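You operate a simulated robot arm through the tools that you are given. There is no shell and no other tool. Be economical: measure what you need, move in short steps, check, and stop when the job is done.

Carry out the task below with a simulated robot arm. There is one attempt and no reset: what you move stays moved.

Task
Put things in order on the worktop with the round corner. At the end: the marble weight marked one hundred and twenty stands where the orange carton (marked "JUICE") stood; the orange carton is on the blue round board; the jar with the blue lid (marked "WHEAT") is on the pie in the blue dish; the bare spool is in the green dish; whatever was shut is shut again. Leave all else as you found it, and nothing knocked over.

It is judged by the outcome, as a careful person would: the job done as asked, and still so three seconds after it is handed in. It fails if anything else is knocked over, pushed out of place, dropped, spilled or broken. Lids that push on must go on centred and level and be pressed home; caps that screw on are set level and turned clockwise until they are tight.

Robot
A 7-joint arm with a two-finger parallel gripper, fixed in place. Base frame: the origin is at the foot of the arm, x ahead of it, y to its left, z up; the work surface is at about z = 920. Units: mm, rad, N and s.
With the tool pointing down near the work surface it reaches from about 280 to 680 mm from the base axis. Its first joint turns from -1.152 to 1.152 rad. Payload 1.57 kg.
The TCP is the grasp point between the finger pads, 30 mm short of the fingertips. In the tool frame z runs along the fingers and y along their closing line. Largest opening 110 mm; finger width 24, thickness 12; the body of the gripper, 48 by 112 mm, starts 78 mm behind the TCP.
Orientation is told as [roll, pitch, yaw] about the base's x, y, z axes, in that order, counted from this pose: with the fingers straight down and closing along the base's y, the tool's x points along the base's -x, its y along +y and its z along -z.

Tools
- The arm moves only by the tool nudge_tool. Its argument "moves" is a list of rows, each a list of 7 numbers: the shift along the tool's x, y, z in mm, then the turn, a rotation vector about the tool's x, y, z in rad, then the finger opening in mm, from 0 to 110. In form: [[dx, dy, dz, ax, ay, az, jaw], ...]. A call has 1 to 8 rows; each row shifts and turns the commanded pose from where the row before left it, along the tool's axes as they then stand. Rows are played at 5 a second. More than 50 mm and 0.15 rad between two rows, or a gripper value outside its range, and nothing of the call is played. A pose out of reach is approached as far as the arm can. The call stops where the force on the tool passes 40 N (or 10 N more than at its start, if that is more) or the arm is blocked; 0.2 s more then pass. The fingers move at their own pace (about 108 mm/s each) and stop on an object; they squeeze with about 43 N. The grip force told is the motor's: it shows also when the fingers shut on nothing. Time passes only in rows, and 0.2 s behind the last, so rows that do not move let the fingers close. It gives the time, the measured TCP pose, the force on the tool (base axes), the opening and the grip force at its end, in the units of the frame above (readings bear some noise).
- Cameras (640 x 400 px; columns grow to the right, rows downward): "scene" is fixed at [179.8, -424.9, 1377.3]; the picture's right is [0.51, -0.86, 0.00], its down [-0.58, -0.35, -0.73] and it looks along [0.63, 0.38, -0.68] (base axes); focal length 282 px, centre (320, 200). "wrist" rides on the gripper at [70, 16, -141] in the tool frame; the picture's right is [-0.23, 0.97, 0.00], its down [-0.85, -0.20, -0.48] and it looks along [-0.47, -0.11, 0.88] (tool axes); focal length 222 px, centre (320, 200). There is no depth. A picture from a camera that has moved, and an enlarged one, comes with that camera's place and axes in the base frame and with its lens. The place of the scene camera against the robot may be out by one fixed shift of up to 25 mm in any direction.
- grab_frame(camera): a new picture of that camera. It takes no simulated time.
- enlarge(camera, box): a new picture of the part [left, top, right, bottom] of that camera's present view, enlarged. It takes no simulated time.
- sign_off(): hands the job in; it is judged then, once.

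Work in short steps. Places have to be worked out from the pictures, the camera data and where the tool is seen: move nearer, look again, correct. Check each grasp and each placing, and mend what went wrong. You have 120 turns and 64 pictures in all, those below and enlarged ones among them. Open the gripper and draw the arm clear of the work before you hand the job in, unless the task says otherwise; then end with one line.

The tools are called after ">>>" as name(argument=value, ...) on one line, values as JSON. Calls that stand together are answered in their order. nudge_tool: Moves the arm, as the interface text tells. Its arguments: {"type":"object","properties":{"moves":{"type":"array"}},"required":["moves"]} The other tools are called the same way: grab_frame (camera) takes a picture; enlarge (camera, box) takes an enlarged picture of a part of a camera's view; sign_off () hands the job in.

At the start:

```text
time: 0.0
tcp_pos: [350.6, -124.2, 1160.2]
tcp_rot: [0.001, -0.001, 0.001]
wrist_force: [0.5, 0.0, -1.0]
grip_width: 109.8
grasp_force: 0.0
```

scene: 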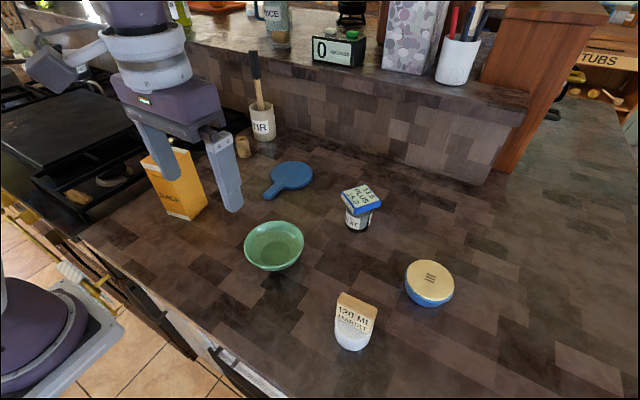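
wrist: 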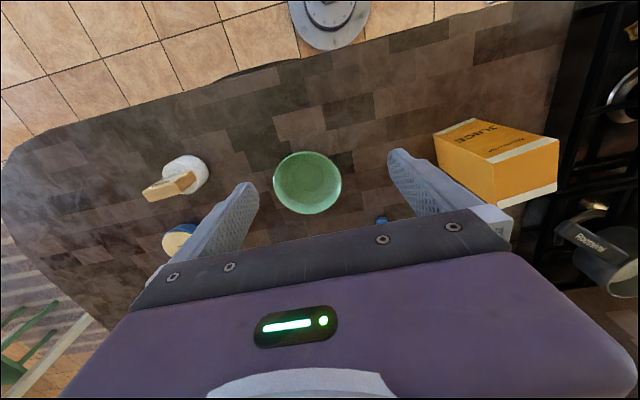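

I'll look closer at the items first: jar, weight, carton and where the spool is.

>>> enlarge(camera="scene", box=[300, 160, 480, 370])

>>> enlarge(camera="scene", box=[130, 60, 330, 280])

>>> enlarge(camera="scene", box=[220, 0, 500, 110])

```text
1.90 times, centred on (390, 265) of scene
camera zoom: at [179.8, -424.9, 1377.3], right [0.51, -0.86, 0.0], down [-0.58, -0.35, -0.73], along [0.63, 0.38, -0.68], focal length 538 px, centre (187, 76)
```

zoom: 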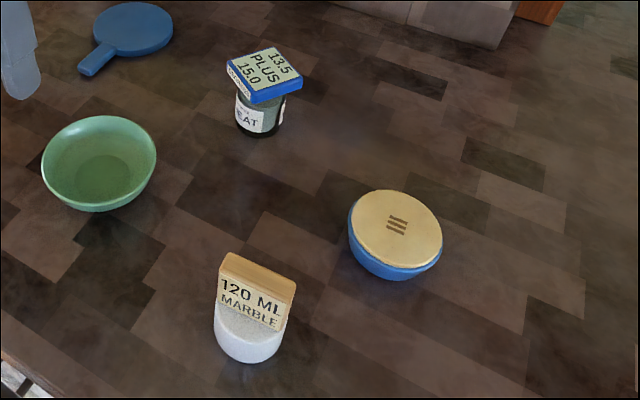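

```text
1.82 times, centred on (230, 170) of scene
camera zoom: at [179.8, -424.9, 1377.3], right [0.51, -0.86, 0.0], down [-0.58, -0.35, -0.73], along [0.63, 0.38, -0.68], focal length 514 px, centre (484, 254)
```

zoom: 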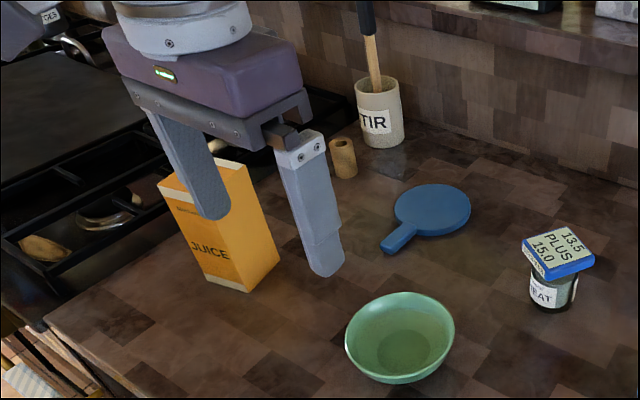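

```text
2.29 times, centred on (360, 55) of scene
camera zoom: at [179.8, -424.9, 1377.3], right [0.51, -0.86, 0.0], down [-0.58, -0.35, -0.73], along [0.63, 0.38, -0.68], focal length 646 px, centre (229, 531)
```

zoom: 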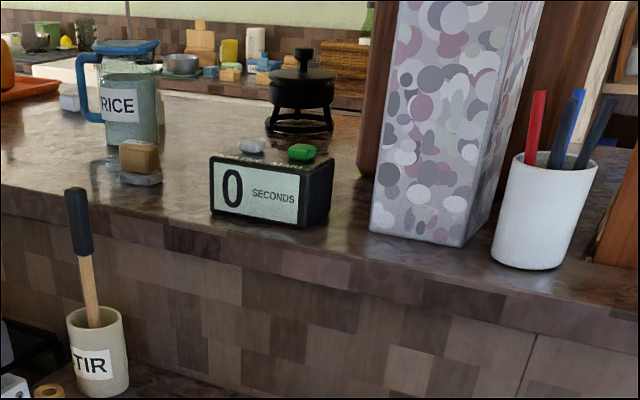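

The jar seems to carry a square tile marked "13.5 PLUS 15.0"; I need a closer view from above. I move the arm over the jar/pie side at height.

>>> nudge_tool(moves=[[-28, -34, 0, 0, 0, 0, 110], [-28, -34, 0, 0, 0, 0, 110], [-28, -34, 0, 0, 0, 0, 110], [-28, -34, 0, 0, 0, 0, 110], [-28, -34, 0, 0, 0, 0, 110], [-28, -34, 0, 0, 0, 0, 110]])

>>> grab_frame(camera="wrist")

>>> grab_frame(camera="scene")

```text
time: 1.4
tcp_pos: [512.0, -318.8, 1158.1]
tcp_rot: [0.002, 0.003, -0.001]
wrist_force: [-0.9, -0.3, 0.5]
grip_width: 110.2
grasp_force: 0.1
out of reach, approached as far as the arm can: row 6
```

```text
58 pictures are left
camera wrist: at [441.1, -302.8, 1299.9], right [0.23, 0.97, 0.0], down [0.86, -0.2, 0.48], along [0.46, -0.11, -0.88], focal length 222 px, centre (320, 200)
```

wrist: 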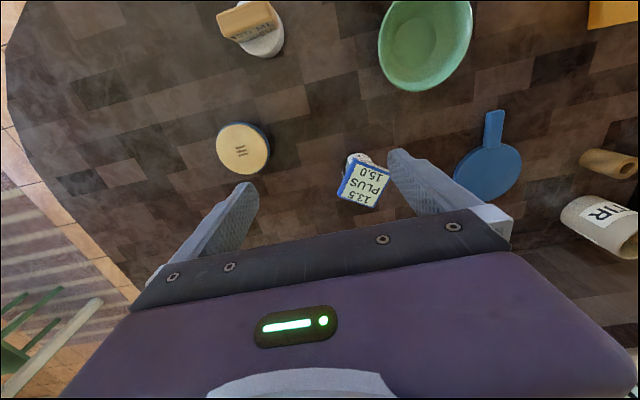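

```text
57 pictures are left
```

scene: 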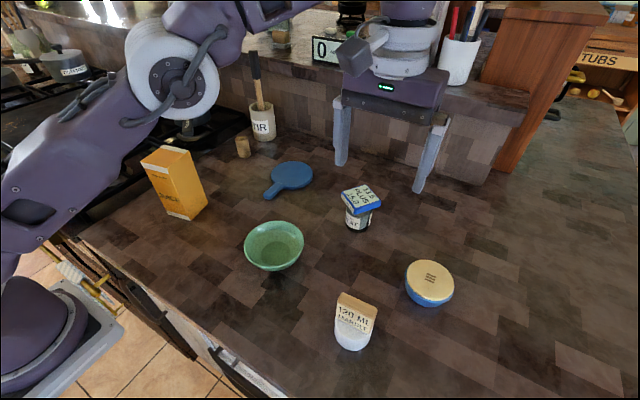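

Good overview. I enlarge the jar/pie and the spool/board in the wrist view.

>>> enlarge(camera="wrist", box=[200, 100, 420, 220])

>>> enlarge(camera="wrist", box=[440, 90, 640, 270])

>>> enlarge(camera="scene", box=[330, 175, 400, 240])

>>> enlarge(camera="scene", box=[120, 130, 220, 230])

```text
2.91 times, centred on (310, 160) of wrist
camera zoom: at [441.1, -302.8, 1299.9], right [0.23, 0.97, 0.0], down [0.86, -0.2, 0.48], along [0.46, -0.11, -0.88], focal length 646 px, centre (349, 316)
```

zoom: 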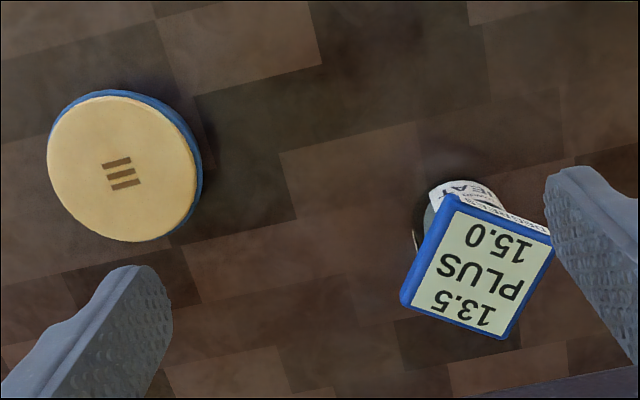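

```text
2.22 times, centred on (540, 180) of wrist
camera zoom: at [441.1, -302.8, 1299.9], right [0.23, 0.97, 0.0], down [0.86, -0.2, 0.48], along [0.46, -0.11, -0.88], focal length 494 px, centre (-169, 244)
```

zoom: 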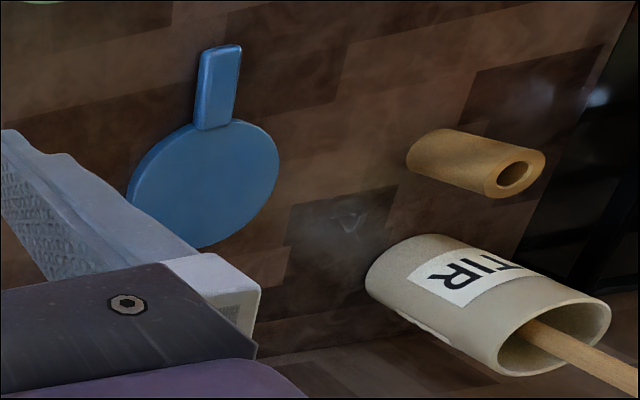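

```text
6.15 times, centred on (365, 208) of scene
camera zoom: at [179.8, -424.9, 1377.3], right [0.51, -0.86, 0.0], down [-0.58, -0.35, -0.73], along [0.63, 0.38, -0.68], focal length 1738 px, centre (43, 154)
```

zoom: 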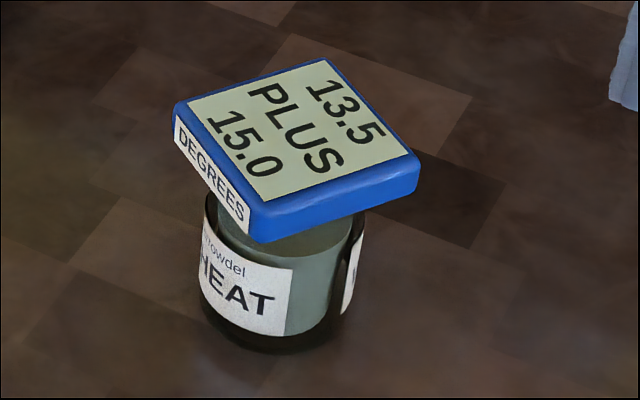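

```text
4.00 times, centred on (170, 180) of scene
camera zoom: at [179.8, -424.9, 1377.3], right [0.51, -0.86, 0.0], down [-0.58, -0.35, -0.73], along [0.63, 0.38, -0.68], focal length 1130 px, centre (920, 280)
```

zoom: 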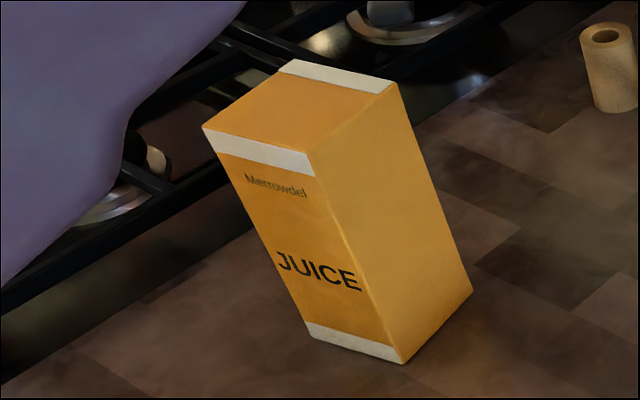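

The blue square plate on the jar marked "13.5 PLUS 15.0 DEGREES" may be the lid or a thing lying on it. I descend a bit and tilt the tool to look at the jar from the side.

>>> nudge_tool(moves=[[6, 10, 40, 0, 0, 0, 110], [6, 10, 40, 0, 0, 0, 110], [0, 0, 0, 0, -0.15, 0, 110], [0, 0, 0, 0, -0.15, 0, 110], [0, 0, 0, 0, -0.15, 0, 110], [0, 0, 0, 0, -0.15, 0, 110]])

>>> grab_frame(camera="wrist")

```text
time: 2.8
tcp_pos: [500.1, -302.3, 1080.3]
tcp_rot: [0.0, -0.603, 0.0]
wrist_force: [0.8, 0.2, -0.6]
grip_width: 110.0
grasp_force: 0.0
```

```text
52 pictures are left
camera wrist: at [361.3, -284.8, 1156.7], right [0.19, 0.97, 0.13], down [0.43, -0.2, 0.88], along [0.88, -0.11, -0.46], focal length 222 px, centre (320, 200)
```

wrist: 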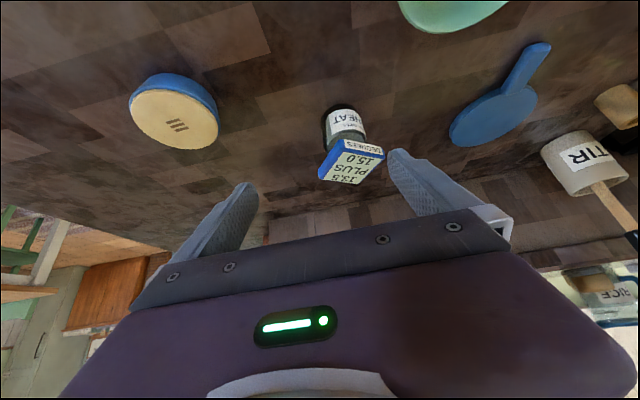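

>>> enlarge(camera="wrist", box=[300, 90, 400, 190])

>>> enlarge(camera="wrist", box=[120, 60, 240, 160])

```text
4.00 times, centred on (350, 140) of wrist
camera zoom: at [361.3, -284.8, 1156.7], right [0.19, 0.97, 0.13], down [0.43, -0.2, 0.88], along [0.88, -0.11, -0.46], focal length 888 px, centre (200, 440)
```

zoom: 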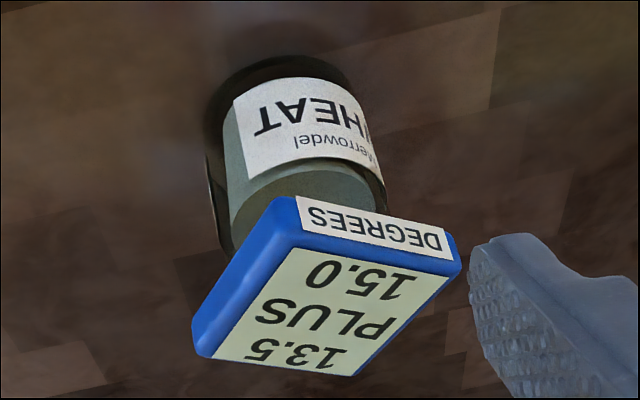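

```text
4.00 times, centred on (180, 110) of wrist
camera zoom: at [361.3, -284.8, 1156.7], right [0.19, 0.97, 0.13], down [0.43, -0.2, 0.88], along [0.88, -0.11, -0.46], focal length 888 px, centre (880, 560)
```

zoom: 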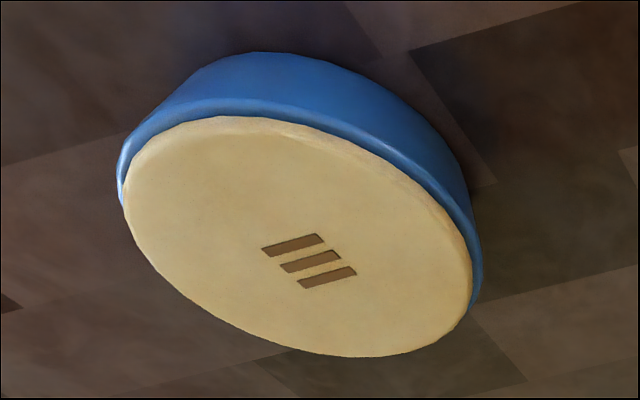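

No other blue part is seen; the plate looks centred. I go for a flatter side view to see whether there's a lid beneath the plate.

>>> nudge_tool(moves=[[0, 6, -10, 0, -0.13, 0, 110], [0, 6, -10, 0, -0.13, 0, 110], [0, 0, 0, 0, -0.14, 0, 110], [33, 0, 20, 0, 0, 0, 110], [30, 0, 20, 0, 0, 0, 110]])

>>> enlarge(camera="wrist", box=[260, 60, 420, 220])

```text
time: 4.0
tcp_pos: [486.5, -287.9, 1020.3]
tcp_rot: [-0.001, -1.001, -0.003]
wrist_force: [-0.6, -1.0, 0.7]
grip_width: 109.8
grasp_force: 0.1
```

```text
2.50 times, centred on (340, 140) of wrist
camera zoom: at [328.0, -271.5, 1037.6], right [0.12, 0.97, 0.19], down [0.06, -0.2, 0.98], along [0.99, -0.11, -0.08], focal length 555 px, centre (270, 350)
```

zoom: 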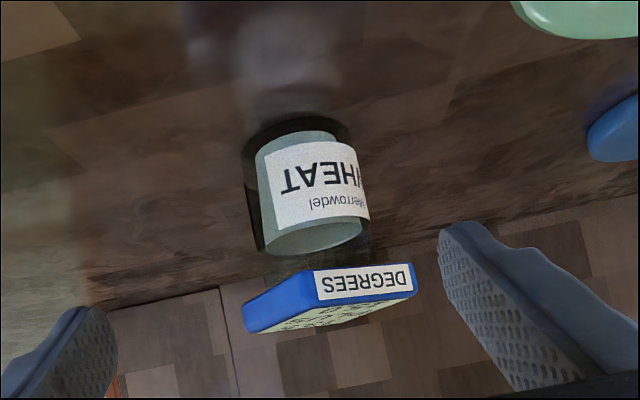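

The square blue plate sits directly on the glass as the lid (top ≈ z 1005, jar ≈ 55 mm wide, centre ≈ (582,-270), faces turned ≈ -32° in yaw). I straighten the tool up again while backing off upward.

>>> nudge_tool(moves=[[0, 0, -25, 0, 0.15, 0, 110], [0, 0, -20, 0, 0.15, 0, 110], [0, 0, -15, 0, 0.15, 0, 110], [0, 0, -15, 0, 0.15, 0, 110], [0, 0, -10, 0, 0.15, 0, 110], [0, 0, -10, 0, 0.15, 0, 110], [0, 0, 0, 0, 0.1, 0, 110]])

```text
time: 5.6
tcp_pos: [426.5, -290.5, 1091.5]
tcp_rot: [-0.001, 0.002, -0.001]
wrist_force: [0.2, 0.2, -0.2]
grip_width: 109.7
grasp_force: 0.0
```

Tool is vertical. I yaw to align the jaws with the lid faces and move to above the jar, staying ~30 mm above.

>>> nudge_tool(moves=[[0, 0, 0, 0, 0, 0.14, 110], [0, 0, 0, 0, 0, 0.14, 110], [0, 0, 0, 0, 0, 0.14, 110], [0, 0, 0, 0, 0, 0.14, 110], [-26.7, 25, 6.5, 0, 0, 0, 110], [-26.7, 25, 6.5, 0, 0, 0, 110], [-26.7, 25, 6.5, 0, 0, 0, 110], [-26.7, 25, 6.5, 0, 0, 0, 110]])

>>> grab_frame(camera="wrist")

>>> enlarge(camera="scene", box=[300, 100, 460, 260])

```text
time: 7.4
tcp_pos: [567.9, -261.1, 1064.5]
tcp_rot: [0.001, 0.0, -0.561]
wrist_force: [0.7, -0.7, 0.0]
grip_width: 109.9
grasp_force: 0.1
```

```text
48 pictures are left
camera wrist: at [517.2, -209.9, 1206.0], right [0.71, 0.7, 0.0], down [0.62, -0.62, 0.48], along [0.34, -0.34, -0.88], focal length 222 px, centre (320, 200)
```

wrist: 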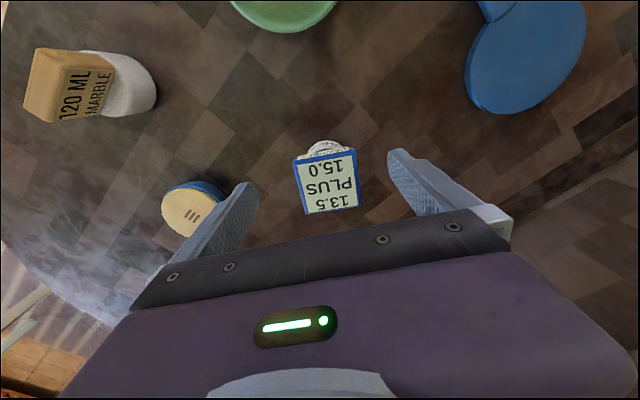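

```text
2.50 times, centred on (380, 180) of scene
camera zoom: at [179.8, -424.9, 1377.3], right [0.51, -0.86, 0.0], down [-0.58, -0.35, -0.73], along [0.63, 0.38, -0.68], focal length 706 px, centre (170, 250)
```

zoom: 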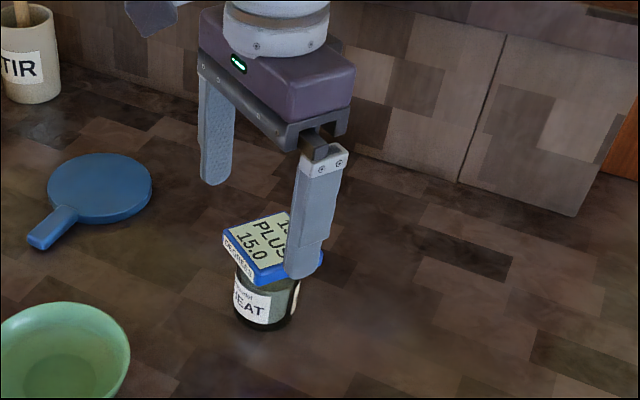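

Lid centre ≈ (587,-268), yaw about -0.61. I align and descend straddling the jar, then check.

>>> nudge_tool(moves=[[-18, 4, 0, 0, 0, 0.05, 110], [0, 0, 30, 0, 0, 0, 110], [0, 0, 30, 0, 0, 0, 110], [0, 0, 30, 0, 0, 0, 110], [0, 0, 13, 0, 0, 0, 110]])

>>> grab_frame(camera="wrist")

>>> enlarge(camera="scene", box=[300, 140, 420, 260])

```text
time: 8.6
tcp_pos: [588.9, -266.6, 962.9]
tcp_rot: [0.0, 0.0, -0.612]
wrist_force: [0.1, 0.5, 0.2]
grip_width: 110.1
grasp_force: 0.1
```

```text
46 pictures are left
camera wrist: at [539.8, -212.9, 1103.5], right [0.74, 0.67, 0.0], down [0.59, -0.65, 0.48], along [0.32, -0.36, -0.88], focal length 222 px, centre (320, 200)
```

wrist: 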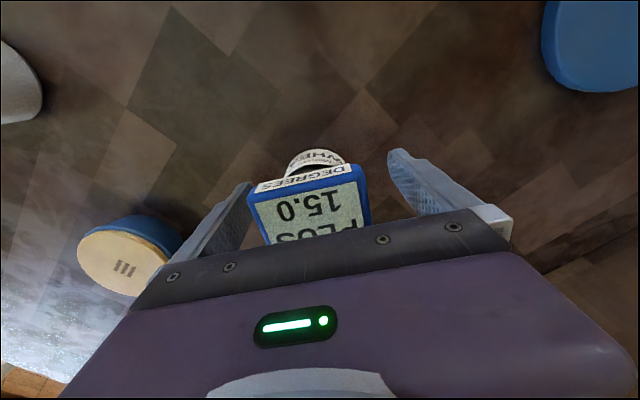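

```text
3.33 times, centred on (360, 200) of scene
camera zoom: at [179.8, -424.9, 1377.3], right [0.51, -0.86, 0.0], down [-0.58, -0.35, -0.73], along [0.63, 0.38, -0.68], focal length 941 px, centre (187, 200)
```

zoom: 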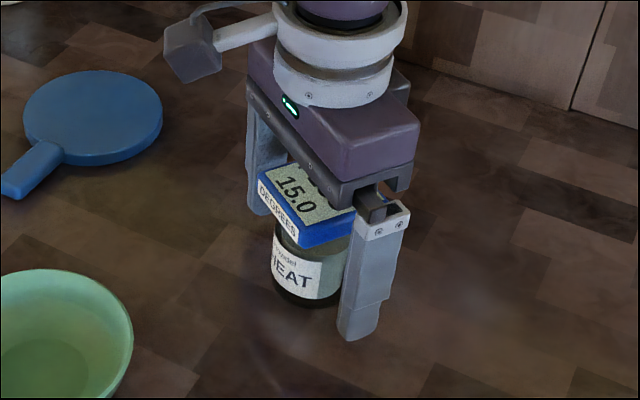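

Well aligned. I lower 7 mm so the pads sit on the glass below the lid and close partly to see clearance.

>>> nudge_tool(moves=[[0, 0, 7, 0, 0, 0, 90], [0, 0, 0, 0, 0, 0, 70], [0, 0, 0, 0, 0, 0, 66]])

>>> enlarge(camera="wrist", box=[220, 100, 420, 260])

>>> enlarge(camera="scene", box=[320, 160, 400, 240])

```text
time: 9.4
tcp_pos: [588.1, -265.8, 955.4]
tcp_rot: [0.001, -0.001, -0.613]
wrist_force: [0.4, -0.9, 0.0]
grip_width: 66.5
grasp_force: 0.2
```

```text
2.50 times, centred on (320, 180) of wrist
camera zoom: at [538.9, -212.5, 1096.3], right [0.74, 0.67, 0.0], down [0.59, -0.65, 0.48], along [0.32, -0.36, -0.88], focal length 555 px, centre (320, 250)
```

zoom: 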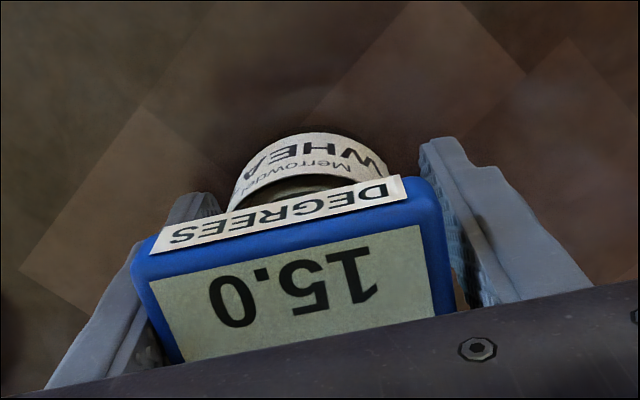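

```text
5.00 times, centred on (360, 200) of scene
camera zoom: at [179.8, -425.0, 1377.3], right [0.51, -0.86, 0.0], down [-0.58, -0.35, -0.73], along [0.63, 0.38, -0.68], focal length 1412 px, centre (120, 200)
```

zoom: 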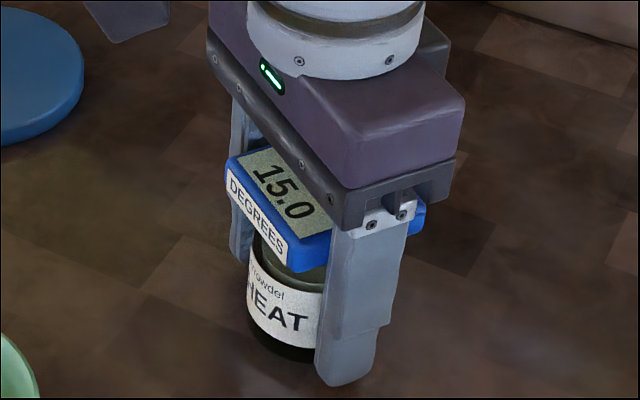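

The plate is a bit wider than the glass, so a straight-down grip would catch the lid rather than the glass. I'll back out and instead take the glass under the lid with a tool tilted ≈ 54°, along this same heading.

>>> nudge_tool(moves=[[0, 0, 0, 0, 0, 0, 110], [0, 0, 0, 0, 0, 0, 110], [0, 0, -45, 0, 0, 0, 110], [0, 0, -45, 0, 0, 0, 110], [46, 0, -10, 0, 0, 0, 110], [46, 0, 0, 0, 0, 0, 110]])

>>> nudge_tool(moves=[[0, 0, 0, 0, -0.14, 0, 110], [0, 0, 0, 0, -0.14, 0, 110], [0, 0, 0, 0, -0.14, 0, 110], [0, 0, 0, 0, -0.14, 0, 110], [0, 0, 0, 0, -0.14, 0, 110], [0, 0, 0, 0, -0.14, 0, 110], [0, 0, 0, 0, -0.11, 0, 110]])

>>> grab_frame(camera="wrist")

>>> grab_frame(camera="scene")

```text
time: 10.8
tcp_pos: [512.5, -214.0, 1056.6]
tcp_rot: [0.0, -0.002, -0.609]
wrist_force: [-0.5, 1.1, -0.6]
grip_width: 109.9
grasp_force: 0.1
```

```text
time: 12.4
tcp_pos: [512.2, -213.0, 1055.6]
tcp_rot: [-0.002, -0.95, -0.611]
wrist_force: [0.0, -0.4, 0.3]
grip_width: 109.9
grasp_force: 0.0
```

```text
42 pictures are left
camera wrist: at [393.5, -111.4, 1080.8], right [0.67, 0.72, 0.18], down [-0.03, -0.22, 0.97], along [0.74, -0.65, -0.13], focal length 222 px, centre (320, 200)
```

wrist: 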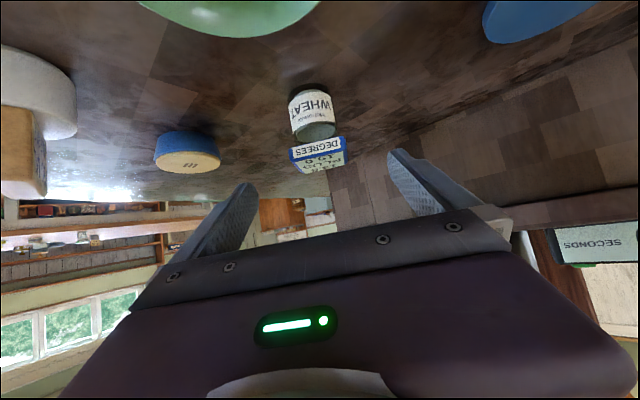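

```text
41 pictures are left
```

scene: 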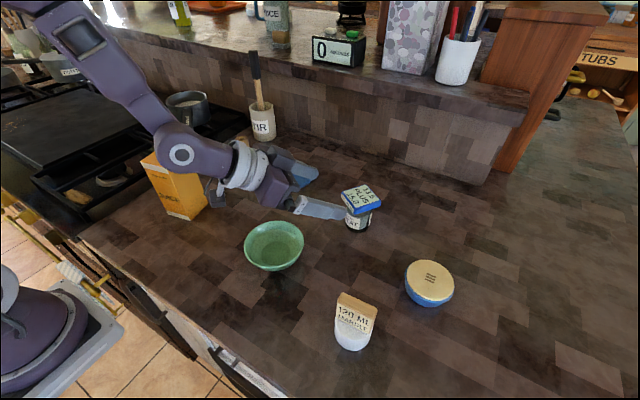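

Clear of everything. I lower and slide in along the tool axis, then check before the last part.

>>> nudge_tool(moves=[[20, 0, 14, 0, 0, 0, 110], [20, 0, 14, 0, 0, 0, 110], [0, 0, 30, 0, 0, 0, 110], [0, 0, 30, 0, 0, 0, 110]])

>>> grab_frame(camera="wrist")

>>> enlarge(camera="scene", box=[220, 140, 420, 280])

```text
time: 13.4
tcp_pos: [551.4, -241.8, 970.0]
tcp_rot: [0.0, -0.951, -0.611]
wrist_force: [0.6, 0.1, -0.4]
grip_width: 109.9
grasp_force: 0.1
```

```text
40 pictures are left
camera wrist: at [432.1, -139.8, 995.7], right [0.67, 0.72, 0.19], down [-0.03, -0.23, 0.97], along [0.75, -0.65, -0.13], focal length 222 px, centre (320, 200)
```

wrist: 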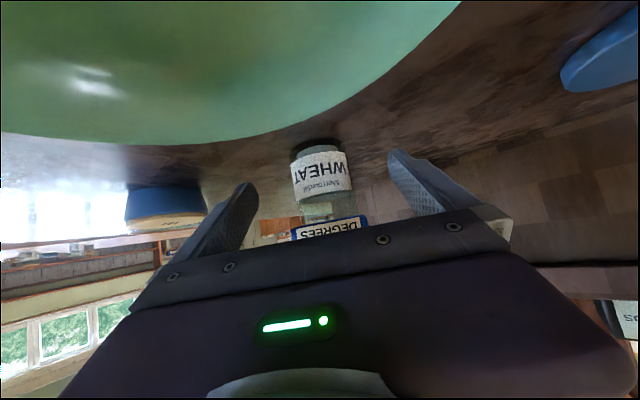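

```text
2.86 times, centred on (320, 210) of scene
camera zoom: at [179.8, -424.9, 1377.3], right [0.51, -0.86, 0.0], down [-0.58, -0.35, -0.73], along [0.63, 0.38, -0.68], focal length 807 px, centre (320, 171)
```

zoom: 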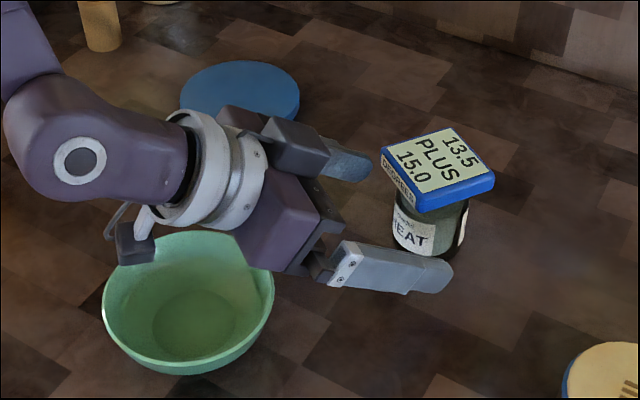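

The jar is centred between the fingers, and the camera stays over the bowl's hollow with ~20 mm clearance. I go in the last 28 mm and close gently.

>>> nudge_tool(moves=[[-2, 0, 14, 0, 0, 0, 110], [-2, 0, 14, 0, 0, 0, 110], [0, 0, 0, 0, 0, 0, 80], [0, 0, 0, 0, 0, 0, 66]])

>>> enlarge(camera="wrist", box=[200, 100, 440, 260])

>>> enlarge(camera="scene", box=[220, 140, 420, 280])

```text
time: 14.4
tcp_pos: [572.7, -256.4, 957.8]
tcp_rot: [0.0, -0.951, -0.612]
wrist_force: [-0.1, 0.2, -1.0]
grip_width: 65.8
grasp_force: 0.0
```

```text
2.50 times, centred on (320, 180) of wrist
camera zoom: at [454.3, -153.5, 983.2], right [0.67, 0.72, 0.18], down [-0.03, -0.23, 0.97], along [0.75, -0.65, -0.13], focal length 555 px, centre (320, 250)
```

zoom: 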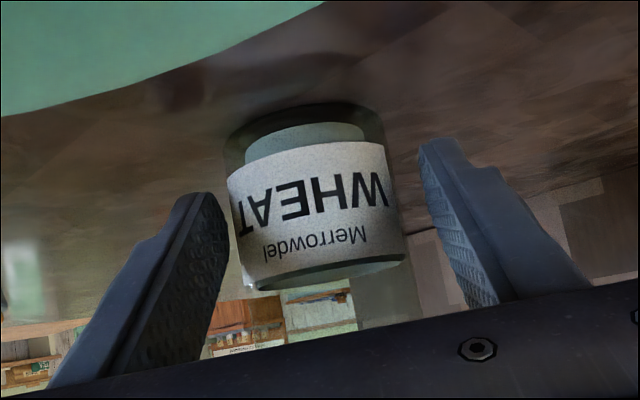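

```text
2.86 times, centred on (320, 210) of scene
camera zoom: at [179.8, -424.9, 1377.3], right [0.51, -0.86, 0.0], down [-0.58, -0.35, -0.73], along [0.63, 0.38, -0.68], focal length 807 px, centre (320, 171)
```

zoom: 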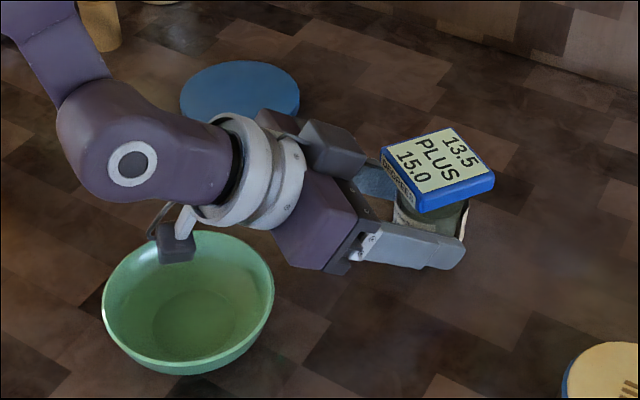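

Pads are on the glass below the lid, jar ~3 mm toward the left finger. I shift 2.5 mm that way and close.

>>> nudge_tool(moves=[[0, -2.5, 0, 0, 0, 0, 62], [0, 0, 0, 0, 0, 0, 56], [0, 0, 0, 0, 0, 0, 50], [0, 0, 0, 0, 0, 0, 40], [0, 0, 0, 0, 0, 0, 30], [0, 0, 0, 0, 0, 0, 30]])

>>> enlarge(camera="scene", box=[220, 140, 420, 280])

```text
time: 15.8
tcp_pos: [571.5, -258.3, 957.8]
tcp_rot: [-0.001, -0.95, -0.611]
wrist_force: [0.1, 0.7, -0.2]
grip_width: 52.8
grasp_force: 42.9
```

```text
2.86 times, centred on (320, 210) of scene
camera zoom: at [179.8, -424.9, 1377.3], right [0.51, -0.86, 0.0], down [-0.58, -0.35, -0.73], along [0.63, 0.38, -0.68], focal length 807 px, centre (320, 171)
```

zoom: 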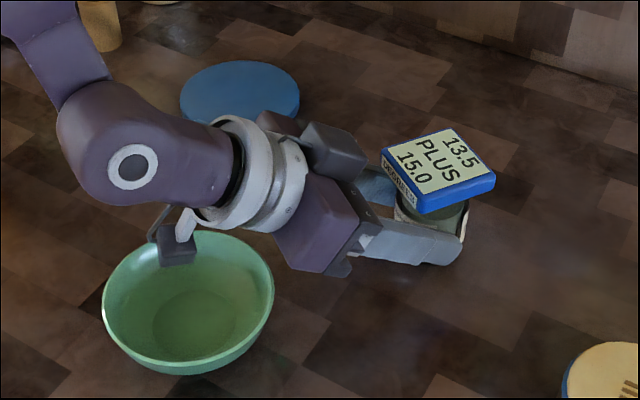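

Gripped the glass at 52.8 mm, lid undisturbed. Lift straight up slowly by 60 mm.

>>> nudge_tool(moves=[[-8.1, 0, -5.8, 0, 0, 0, 30], [-8.1, 0, -5.8, 0, 0, 0, 30], [-8.1, 0, -5.8, 0, 0, 0, 30], [-8.1, 0, -5.8, 0, 0, 0, 30], [-8.1, 0, -5.8, 0, 0, 0, 30], [-8.1, 0, -5.8, 0, 0, 0, 30]])

>>> grab_frame(camera="scene")

```text
time: 17.2
tcp_pos: [573.2, -257.8, 1017.6]
tcp_rot: [0.001, -0.949, -0.612]
wrist_force: [0.2, -0.6, -2.0]
grip_width: 52.8
grasp_force: 43.2
```

```text
35 pictures are left
```

scene: 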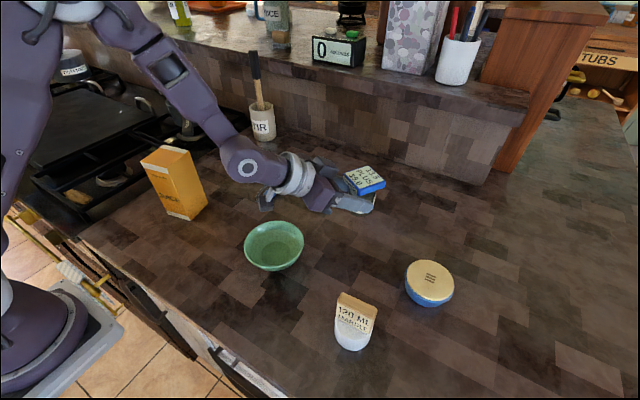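

Jar holds with its lid. The weight stands near where the camera would be at the pie, so I turn the heading by -0.5 rad first, then carry toward the pie.

>>> nudge_tool(moves=[[0, 0, 0, 0.0813, 0, 0.0582, 30], [0, 0, 0, 0.0813, 0, 0.0582, 30], [0, 0, 0, 0.0813, 0, 0.0582, 30], [0, 0, 0, 0.0813, 0, 0.0582, 30], [0, 0, 0, 0.0813, 0, 0.0582, 30]])

>>> nudge_tool(moves=[[-7.1, -14.3, 10, 0, 0, 0, 30], [-7.1, -14.3, 10, 0, 0, 0, 30], [-7.1, -14.3, 10, 0, 0, 0, 30], [-7.1, -14.3, 10, 0, 0, 0, 30], [-7.1, -14.3, 10, 0, 0, 0, 30], [-7.1, -14.3, 10, 0, 0, 0, 30], [-7.1, -14.3, 10, 0, 0, 0, 30]])

>>> grab_frame(camera="scene")

>>> grab_frame(camera="wrist")

```text
time: 18.4
tcp_pos: [571.6, -257.0, 1018.1]
tcp_rot: [0.003, -0.95, -1.112]
wrist_force: [-0.4, -0.7, -1.6]
grip_width: 52.7
grasp_force: 42.6
```

```text
time: 20.0
tcp_pos: [517.8, -378.5, 1017.0]
tcp_rot: [0.0, -0.949, -1.11]
wrist_force: [-0.1, 0.0, -2.7]
grip_width: 52.5
grasp_force: 43.0
```

```text
34 pictures are left
```

scene: 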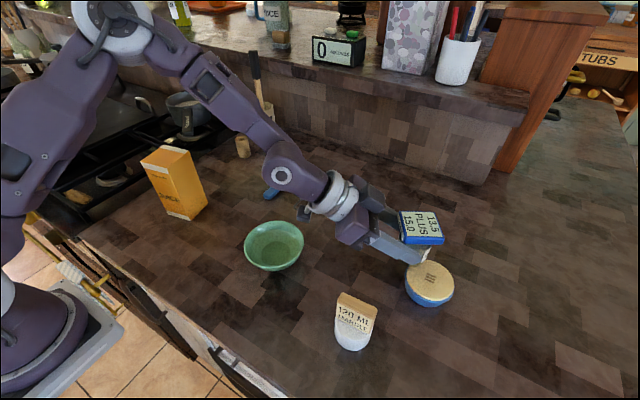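

```text
33 pictures are left
camera wrist: at [462.4, -232.5, 1041.3], right [0.93, 0.31, 0.18], down [-0.13, -0.19, 0.97], along [0.34, -0.93, -0.13], focal length 222 px, centre (320, 200)
```

wrist: 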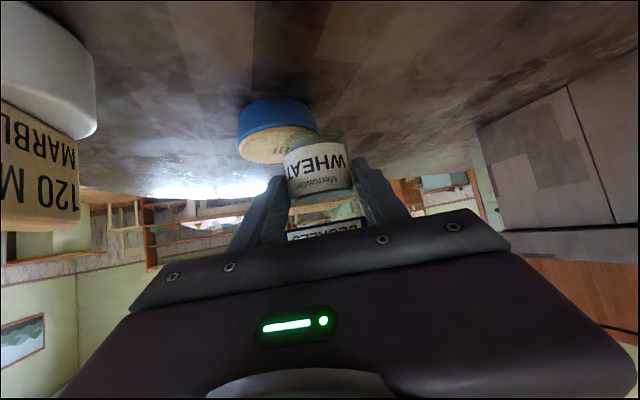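

Pie re-measured at ≈ (506,-442), top z ≈ 950. Carry the rest over it.

>>> nudge_tool(moves=[[-5.7, -9.9, 7.9, 0, 0, 0, 30], [-5.7, -9.9, 7.9, 0, 0, 0, 30], [-5.7, -9.9, 7.9, 0, 0, 0, 30], [-5.7, -9.9, 7.9, 0, 0, 0, 30]])

>>> enlarge(camera="scene", box=[340, 180, 500, 330])

>>> enlarge(camera="wrist", box=[220, 80, 420, 250])

```text
time: 21.0
tcp_pos: [501.4, -431.6, 1017.1]
tcp_rot: [0.001, -0.949, -1.109]
wrist_force: [0.4, 0.8, -2.0]
grip_width: 52.5
grasp_force: 43.1
```

```text
2.67 times, centred on (420, 255) of scene
camera zoom: at [179.9, -425.0, 1377.3], right [0.51, -0.86, 0.0], down [-0.58, -0.35, -0.73], along [0.63, 0.38, -0.68], focal length 753 px, centre (53, 53)
```

zoom: 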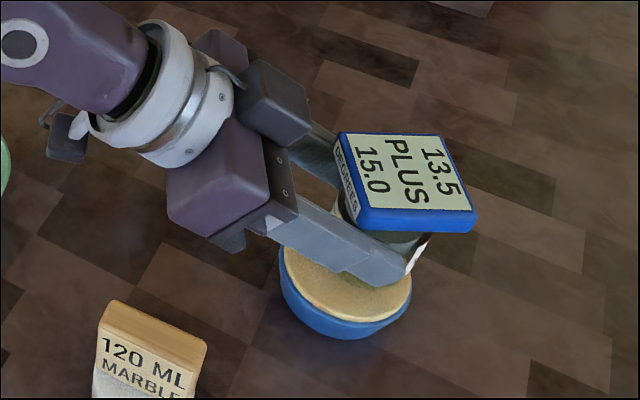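

```text
2.35 times, centred on (320, 165) of wrist
camera zoom: at [445.1, -284.6, 1042.0], right [0.93, 0.32, 0.18], down [-0.13, -0.19, 0.97], along [0.34, -0.93, -0.13], focal length 523 px, centre (320, 282)
```

zoom: 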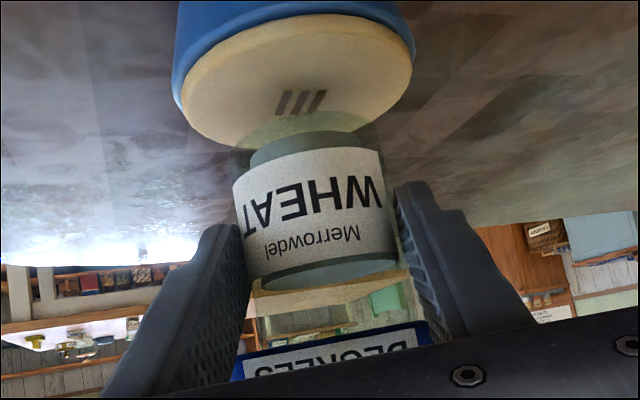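

Jar is over the pie. I lower 22 mm and check alignment again before touching down.

>>> nudge_tool(moves=[[6, 0, 4.3, 0, 0, 0, 30], [6, 0, 4.3, 0, 0, 0, 30], [6, 0, 4.3, 0, 0, 0, 30]])

>>> enlarge(camera="scene", box=[360, 200, 480, 320])

>>> enlarge(camera="wrist", box=[220, 40, 420, 210])

```text
time: 21.8
tcp_pos: [501.6, -434.0, 998.6]
tcp_rot: [0.005, -0.96, -1.113]
wrist_force: [-0.3, -7.4, 24.1]
grip_width: 52.7
grasp_force: 42.8
```

```text
3.33 times, centred on (420, 260) of scene
camera zoom: at [179.5, -424.8, 1377.4], right [0.51, -0.86, 0.0], down [-0.58, -0.35, -0.73], along [0.63, 0.38, -0.68], focal length 941 px, centre (-13, 0)
```

zoom: 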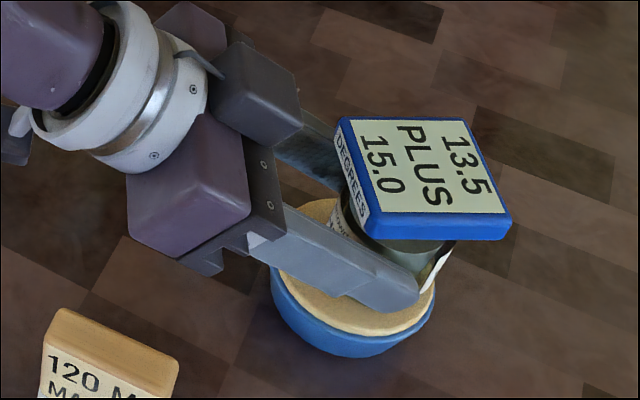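

```text
2.35 times, centred on (320, 125) of wrist
camera zoom: at [445.4, -286.5, 1021.5], right [0.93, 0.32, 0.19], down [-0.14, -0.18, 0.97], along [0.34, -0.93, -0.12], focal length 523 px, centre (320, 376)
```

zoom: 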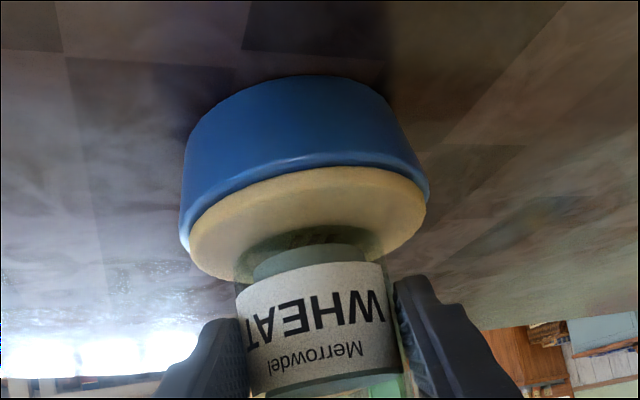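

It already touched (24 N), so the pie top is ≈ z 960; and the jar sits too far along the heading by some 10–20 mm. I raise 8 mm, pull back 14 mm and look again.

>>> nudge_tool(moves=[[-6.5, 0, -4.7, 0, 0, 0, 30], [-3, 0, -2.2, 0, 0, 0, 30], [4, 0, -5.7, 0, 0, 0, 30], [4, 0, -5.7, 0, 0, 0, 30], [0, 0, 0, 0, 0, 0, 30]])

>>> enlarge(camera="scene", box=[360, 200, 480, 320])

>>> enlarge(camera="wrist", box=[220, 40, 420, 210])

```text
time: 23.0
tcp_pos: [493.3, -419.3, 1007.6]
tcp_rot: [0.0, -0.948, -1.11]
wrist_force: [-0.6, 0.3, -1.9]
grip_width: 52.0
grasp_force: 43.0
```

```text
3.33 times, centred on (420, 260) of scene
camera zoom: at [179.9, -425.0, 1377.3], right [0.51, -0.86, 0.0], down [-0.58, -0.35, -0.73], along [0.63, 0.38, -0.68], focal length 941 px, centre (-13, 0)
```

zoom: 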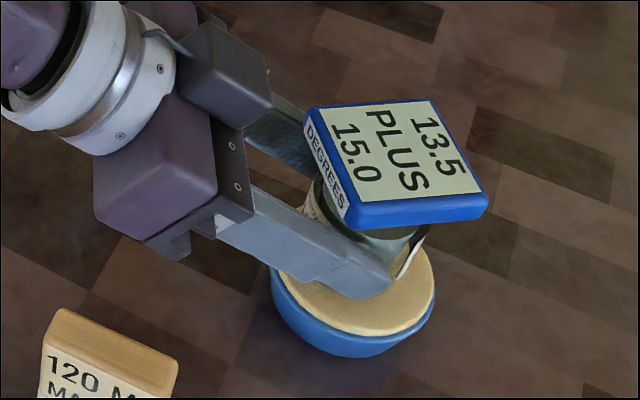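

```text
2.35 times, centred on (320, 125) of wrist
camera zoom: at [438.7, -272.5, 1033.1], right [0.93, 0.31, 0.18], down [-0.13, -0.19, 0.97], along [0.34, -0.93, -0.13], focal length 523 px, centre (320, 376)
```

zoom: 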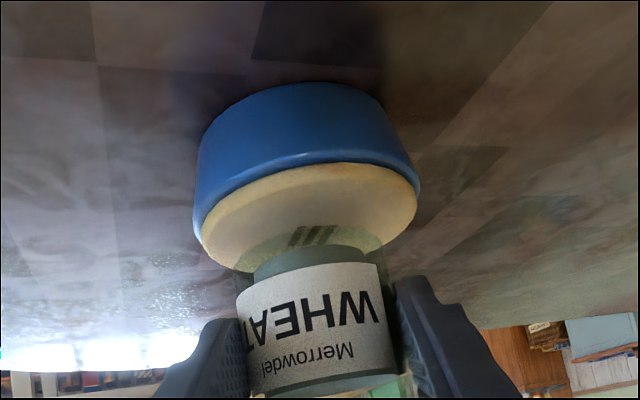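

The slit mark at the pie's centre is seen right under the jar: now well centred. I lower in small steps to contact.

>>> nudge_tool(moves=[[2.4, 0, 1.75, 0, 0, 0, 30], [2.4, 0, 1.75, 0, 0, 0, 30], [0.8, 0, 0.6, 0, 0, 0, 30], [0, 0, 0, 0, 0, 0, 30]])

```text
time: 24.0
tcp_pos: [494.8, -419.9, 1000.8]
tcp_rot: [-0.002, -0.949, -1.11]
wrist_force: [0.2, -0.2, -2.1]
grip_width: 52.2
grasp_force: 43.7
```

>>> nudge_tool(moves=[[0.8, 0, 0.6, 0, 0, 0, 30], [0.8, 0, 0.6, 0, 0, 0, 30]])

```text
time: 24.6
tcp_pos: [495.4, -419.1, 999.5]
tcp_rot: [0.0, -0.95, -1.111]
wrist_force: [-0.4, -0.7, -2.6]
grip_width: 52.1
grasp_force: 43.2
```

No contact yet; continue by 1 mm steps.

>>> nudge_tool(moves=[[0.8, 0, 0.6, 0, 0, 0, 30], [0, 0, 0, 0, 0, 0, 30]])

>>> nudge_tool(moves=[[0.8, 0, 0.6, 0, 0, 0, 30], [0, 0, 0, 0, 0, 0, 30]])

>>> enlarge(camera="wrist", box=[220, 60, 420, 230])

```text
time: 25.2
tcp_pos: [495.0, -419.4, 998.5]
tcp_rot: [0.002, -0.951, -1.109]
wrist_force: [-0.2, -0.2, 1.1]
grip_width: 52.1
grasp_force: 43.4
```

```text
time: 25.8
tcp_pos: [496.0, -420.8, 999.4]
tcp_rot: [0.001, -0.954, -1.112]
wrist_force: [0.2, 2.6, 13.0]
grip_width: 51.9
grasp_force: 43.0
```

```text
2.35 times, centred on (320, 145) of wrist
camera zoom: at [439.7, -273.4, 1022.6], right [0.93, 0.32, 0.19], down [-0.13, -0.18, 0.97], along [0.34, -0.93, -0.13], focal length 523 px, centre (320, 329)
```

zoom: 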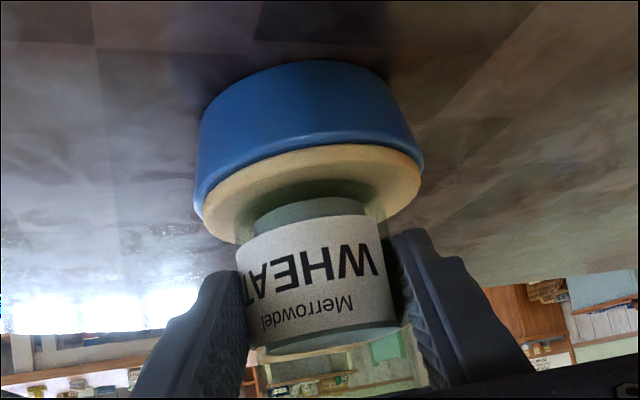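

In contact (13 N). I ease 0.7 mm and open the jaws gradually.

>>> nudge_tool(moves=[[-0.6, 0, -0.4, 0, 0, 0, 30], [0, 0, 0, 0, 0, 0, 53], [0, 0, 0, 0, 0, 0, 56], [0, 0, 0, 0, 0, 0, 60], [0, 0, 0, 0, 0, 0, 66]])

>>> enlarge(camera="wrist", box=[220, 60, 420, 230])

>>> enlarge(camera="scene", box=[360, 200, 480, 320])

```text
time: 27.0
tcp_pos: [495.1, -419.6, 997.2]
tcp_rot: [0.0, -0.948, -1.109]
wrist_force: [-0.1, -0.3, 0.1]
grip_width: 65.9
grasp_force: 0.1
```

```text
2.35 times, centred on (320, 145) of wrist
camera zoom: at [439.4, -273.1, 1022.0], right [0.93, 0.31, 0.18], down [-0.13, -0.19, 0.97], along [0.34, -0.93, -0.13], focal length 523 px, centre (320, 329)
```

zoom: 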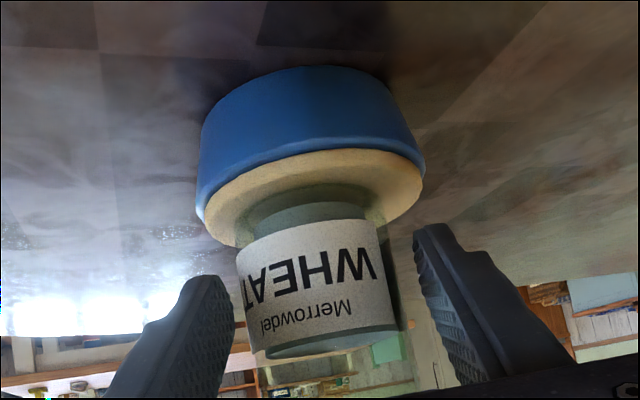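

```text
3.33 times, centred on (420, 260) of scene
camera zoom: at [179.8, -424.9, 1377.3], right [0.51, -0.86, 0.0], down [-0.58, -0.35, -0.73], along [0.63, 0.38, -0.68], focal length 941 px, centre (-13, 0)
```

zoom: 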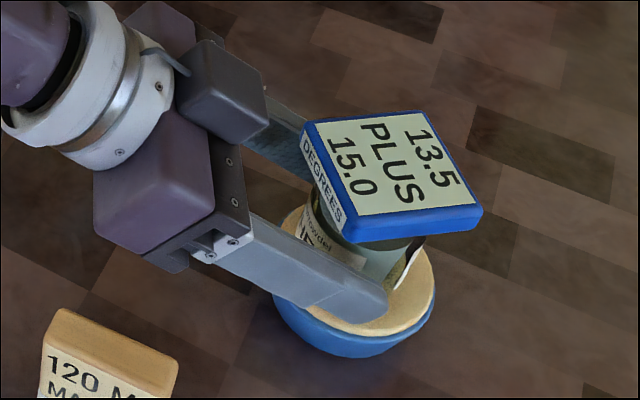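

The jar stands free on the pie. I open fully and back out along the tool axis.

>>> nudge_tool(moves=[[0, 0, 0, 0, 0, 0, 90], [0, 0, 0, 0, 0, 0, 110], [0, 0, -30, 0, 0, 0, 110], [0, 0, -30, 0, 0, 0, 110], [0, 0, -30, 0, 0, 0, 110], [0, 0, -30, 0, 0, 0, 110]])

>>> grab_frame(camera="wrist")

```text
time: 28.4
tcp_pos: [451.1, -331.8, 1067.2]
tcp_rot: [0.001, -0.948, -1.11]
wrist_force: [0.8, 0.8, 0.1]
grip_width: 109.9
grasp_force: 0.0
```

```text
23 pictures are left
camera wrist: at [395.4, -185.0, 1093.0], right [0.93, 0.32, 0.18], down [-0.13, -0.19, 0.97], along [0.34, -0.93, -0.13], focal length 222 px, centre (320, 200)
```

wrist: 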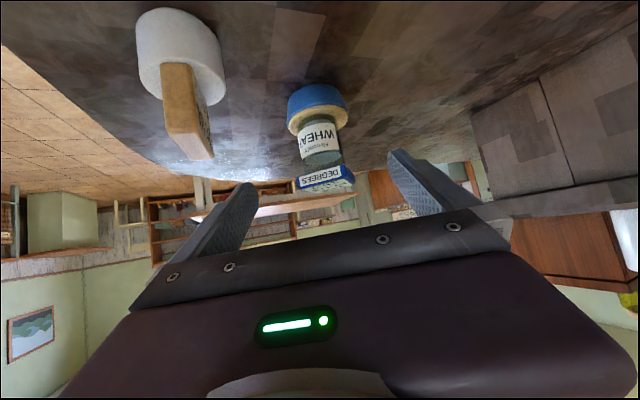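

Jar with lid stands on the pie. Next the carton: estimated centre ≈ (432,90), yaw ≈ 0.19, top ≈ 1046. I raise, straighten the tool and yaw back.

>>> nudge_tool(moves=[[-20, 0, -10, 0, 0.14, 0, 110], [-20, 0, -10, 0, 0.14, 0, 110], [0, 0, -10, 0, 0.14, 0, 110], [0, 0, 0, 0, 0.14, 0, 110], [0, 0, 0, 0, 0.14, 0, 110], [0, 0, 0, 0, 0.14, 0, 110], [0, 0, 0, 0, 0.108, 0, 110]])

>>> nudge_tool(moves=[[0, 0, 0, 0, 0, -0.145, 110], [0, 0, 0, 0, 0, -0.145, 110], [0, 0, 0, 0, 0, -0.145, 110], [0, 0, 0, 0, 0, -0.145, 110], [0, 0, 0, 0, 0, -0.145, 110], [0, 0, 0, 0, 0, -0.145, 110], [0, 0, 0, 0, 0, -0.145, 110], [0, 0, 0, 0, 0, -0.145, 110]])

```text
time: 30.0
tcp_pos: [452.0, -335.6, 1119.2]
tcp_rot: [0.001, 0.001, -1.109]
wrist_force: [-0.1, 0.3, -1.1]
grip_width: 109.9
grasp_force: 0.0
```

```text
time: 31.8
tcp_pos: [453.7, -335.4, 1119.7]
tcp_rot: [-0.002, -0.002, 0.052]
wrist_force: [0.4, 1.0, -0.5]
grip_width: 110.1
grasp_force: 0.0
```

Now carry the open gripper over to the carton at z ≈ 1120 (tips above its top).

>>> nudge_tool(moves=[[0, 0, 0, 0, 0, -0.14, 110], [-7, 47, 0, 0, 0, 0, 110], [-7, 47, 0, 0, 0, 0, 110], [-7, 47, 0, 0, 0, 0, 110], [-7, 47, 0, 0, 0, 0, 110], [-7, 47, 0, 0, 0, 0, 110], [-7, 47, 0, 0, 0, 0, 110], [-7, 47, 0, 0, 0, 0, 110]])

>>> nudge_tool(moves=[[-5, 45, 0, 0, 0, 0, 110], [-5, 45, 0, 0, 0, 0, 110]])

>>> grab_frame(camera="wrist")

```text
time: 33.6
tcp_pos: [441.5, -3.1, 1117.5]
tcp_rot: [-0.003, -0.001, 0.188]
wrist_force: [-0.1, 0.4, 0.2]
grip_width: 110.0
grasp_force: 0.0
```

```text
time: 34.2
tcp_pos: [434.8, 86.6, 1118.2]
tcp_rot: [-0.003, 0.0, 0.189]
wrist_force: [0.2, 0.9, -1.1]
grip_width: 110.0
grasp_force: 0.1
```

```text
22 pictures are left
camera wrist: at [361.0, 90.4, 1258.8], right [0.04, 1.0, 0.0], down [0.88, -0.03, 0.48], along [0.48, -0.02, -0.88], focal length 222 px, centre (320, 200)
```

wrist: 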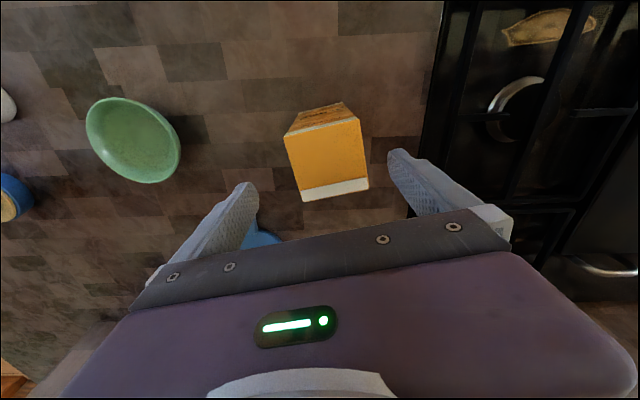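

Carton top centre ≈ (434,95), sides ≈ 68 mm, yaw matches. I shift 8 mm and descend around it to z ≈ 1002.

>>> nudge_tool(moves=[[0, 8, 10, 0, 0, 0, 110], [0, 0, 35, 0, 0, 0, 110], [0, 0, 35, 0, 0, 0, 110], [0, 0, 35, 0, 0, 0, 110]])

>>> grab_frame(camera="wrist")

```text
time: 35.2
tcp_pos: [429.1, 96.5, 1003.1]
tcp_rot: [-0.001, -0.002, 0.191]
wrist_force: [-0.5, 0.2, 1.0]
grip_width: 110.0
grasp_force: 0.0
```

```text
21 pictures are left
camera wrist: at [357.7, 99.0, 1143.9], right [0.04, 1.0, 0.0], down [0.88, -0.03, 0.48], along [0.48, -0.02, -0.88], focal length 222 px, centre (320, 200)
```

wrist: 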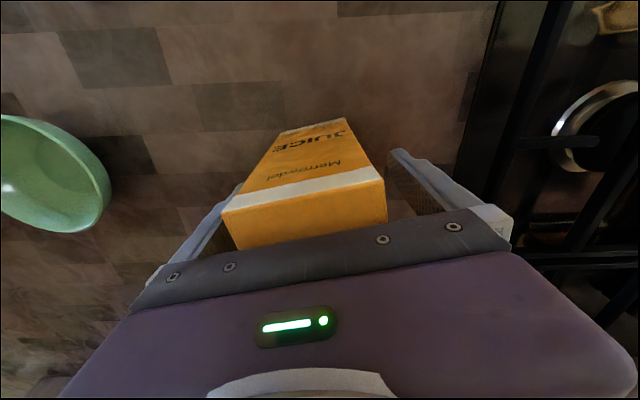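

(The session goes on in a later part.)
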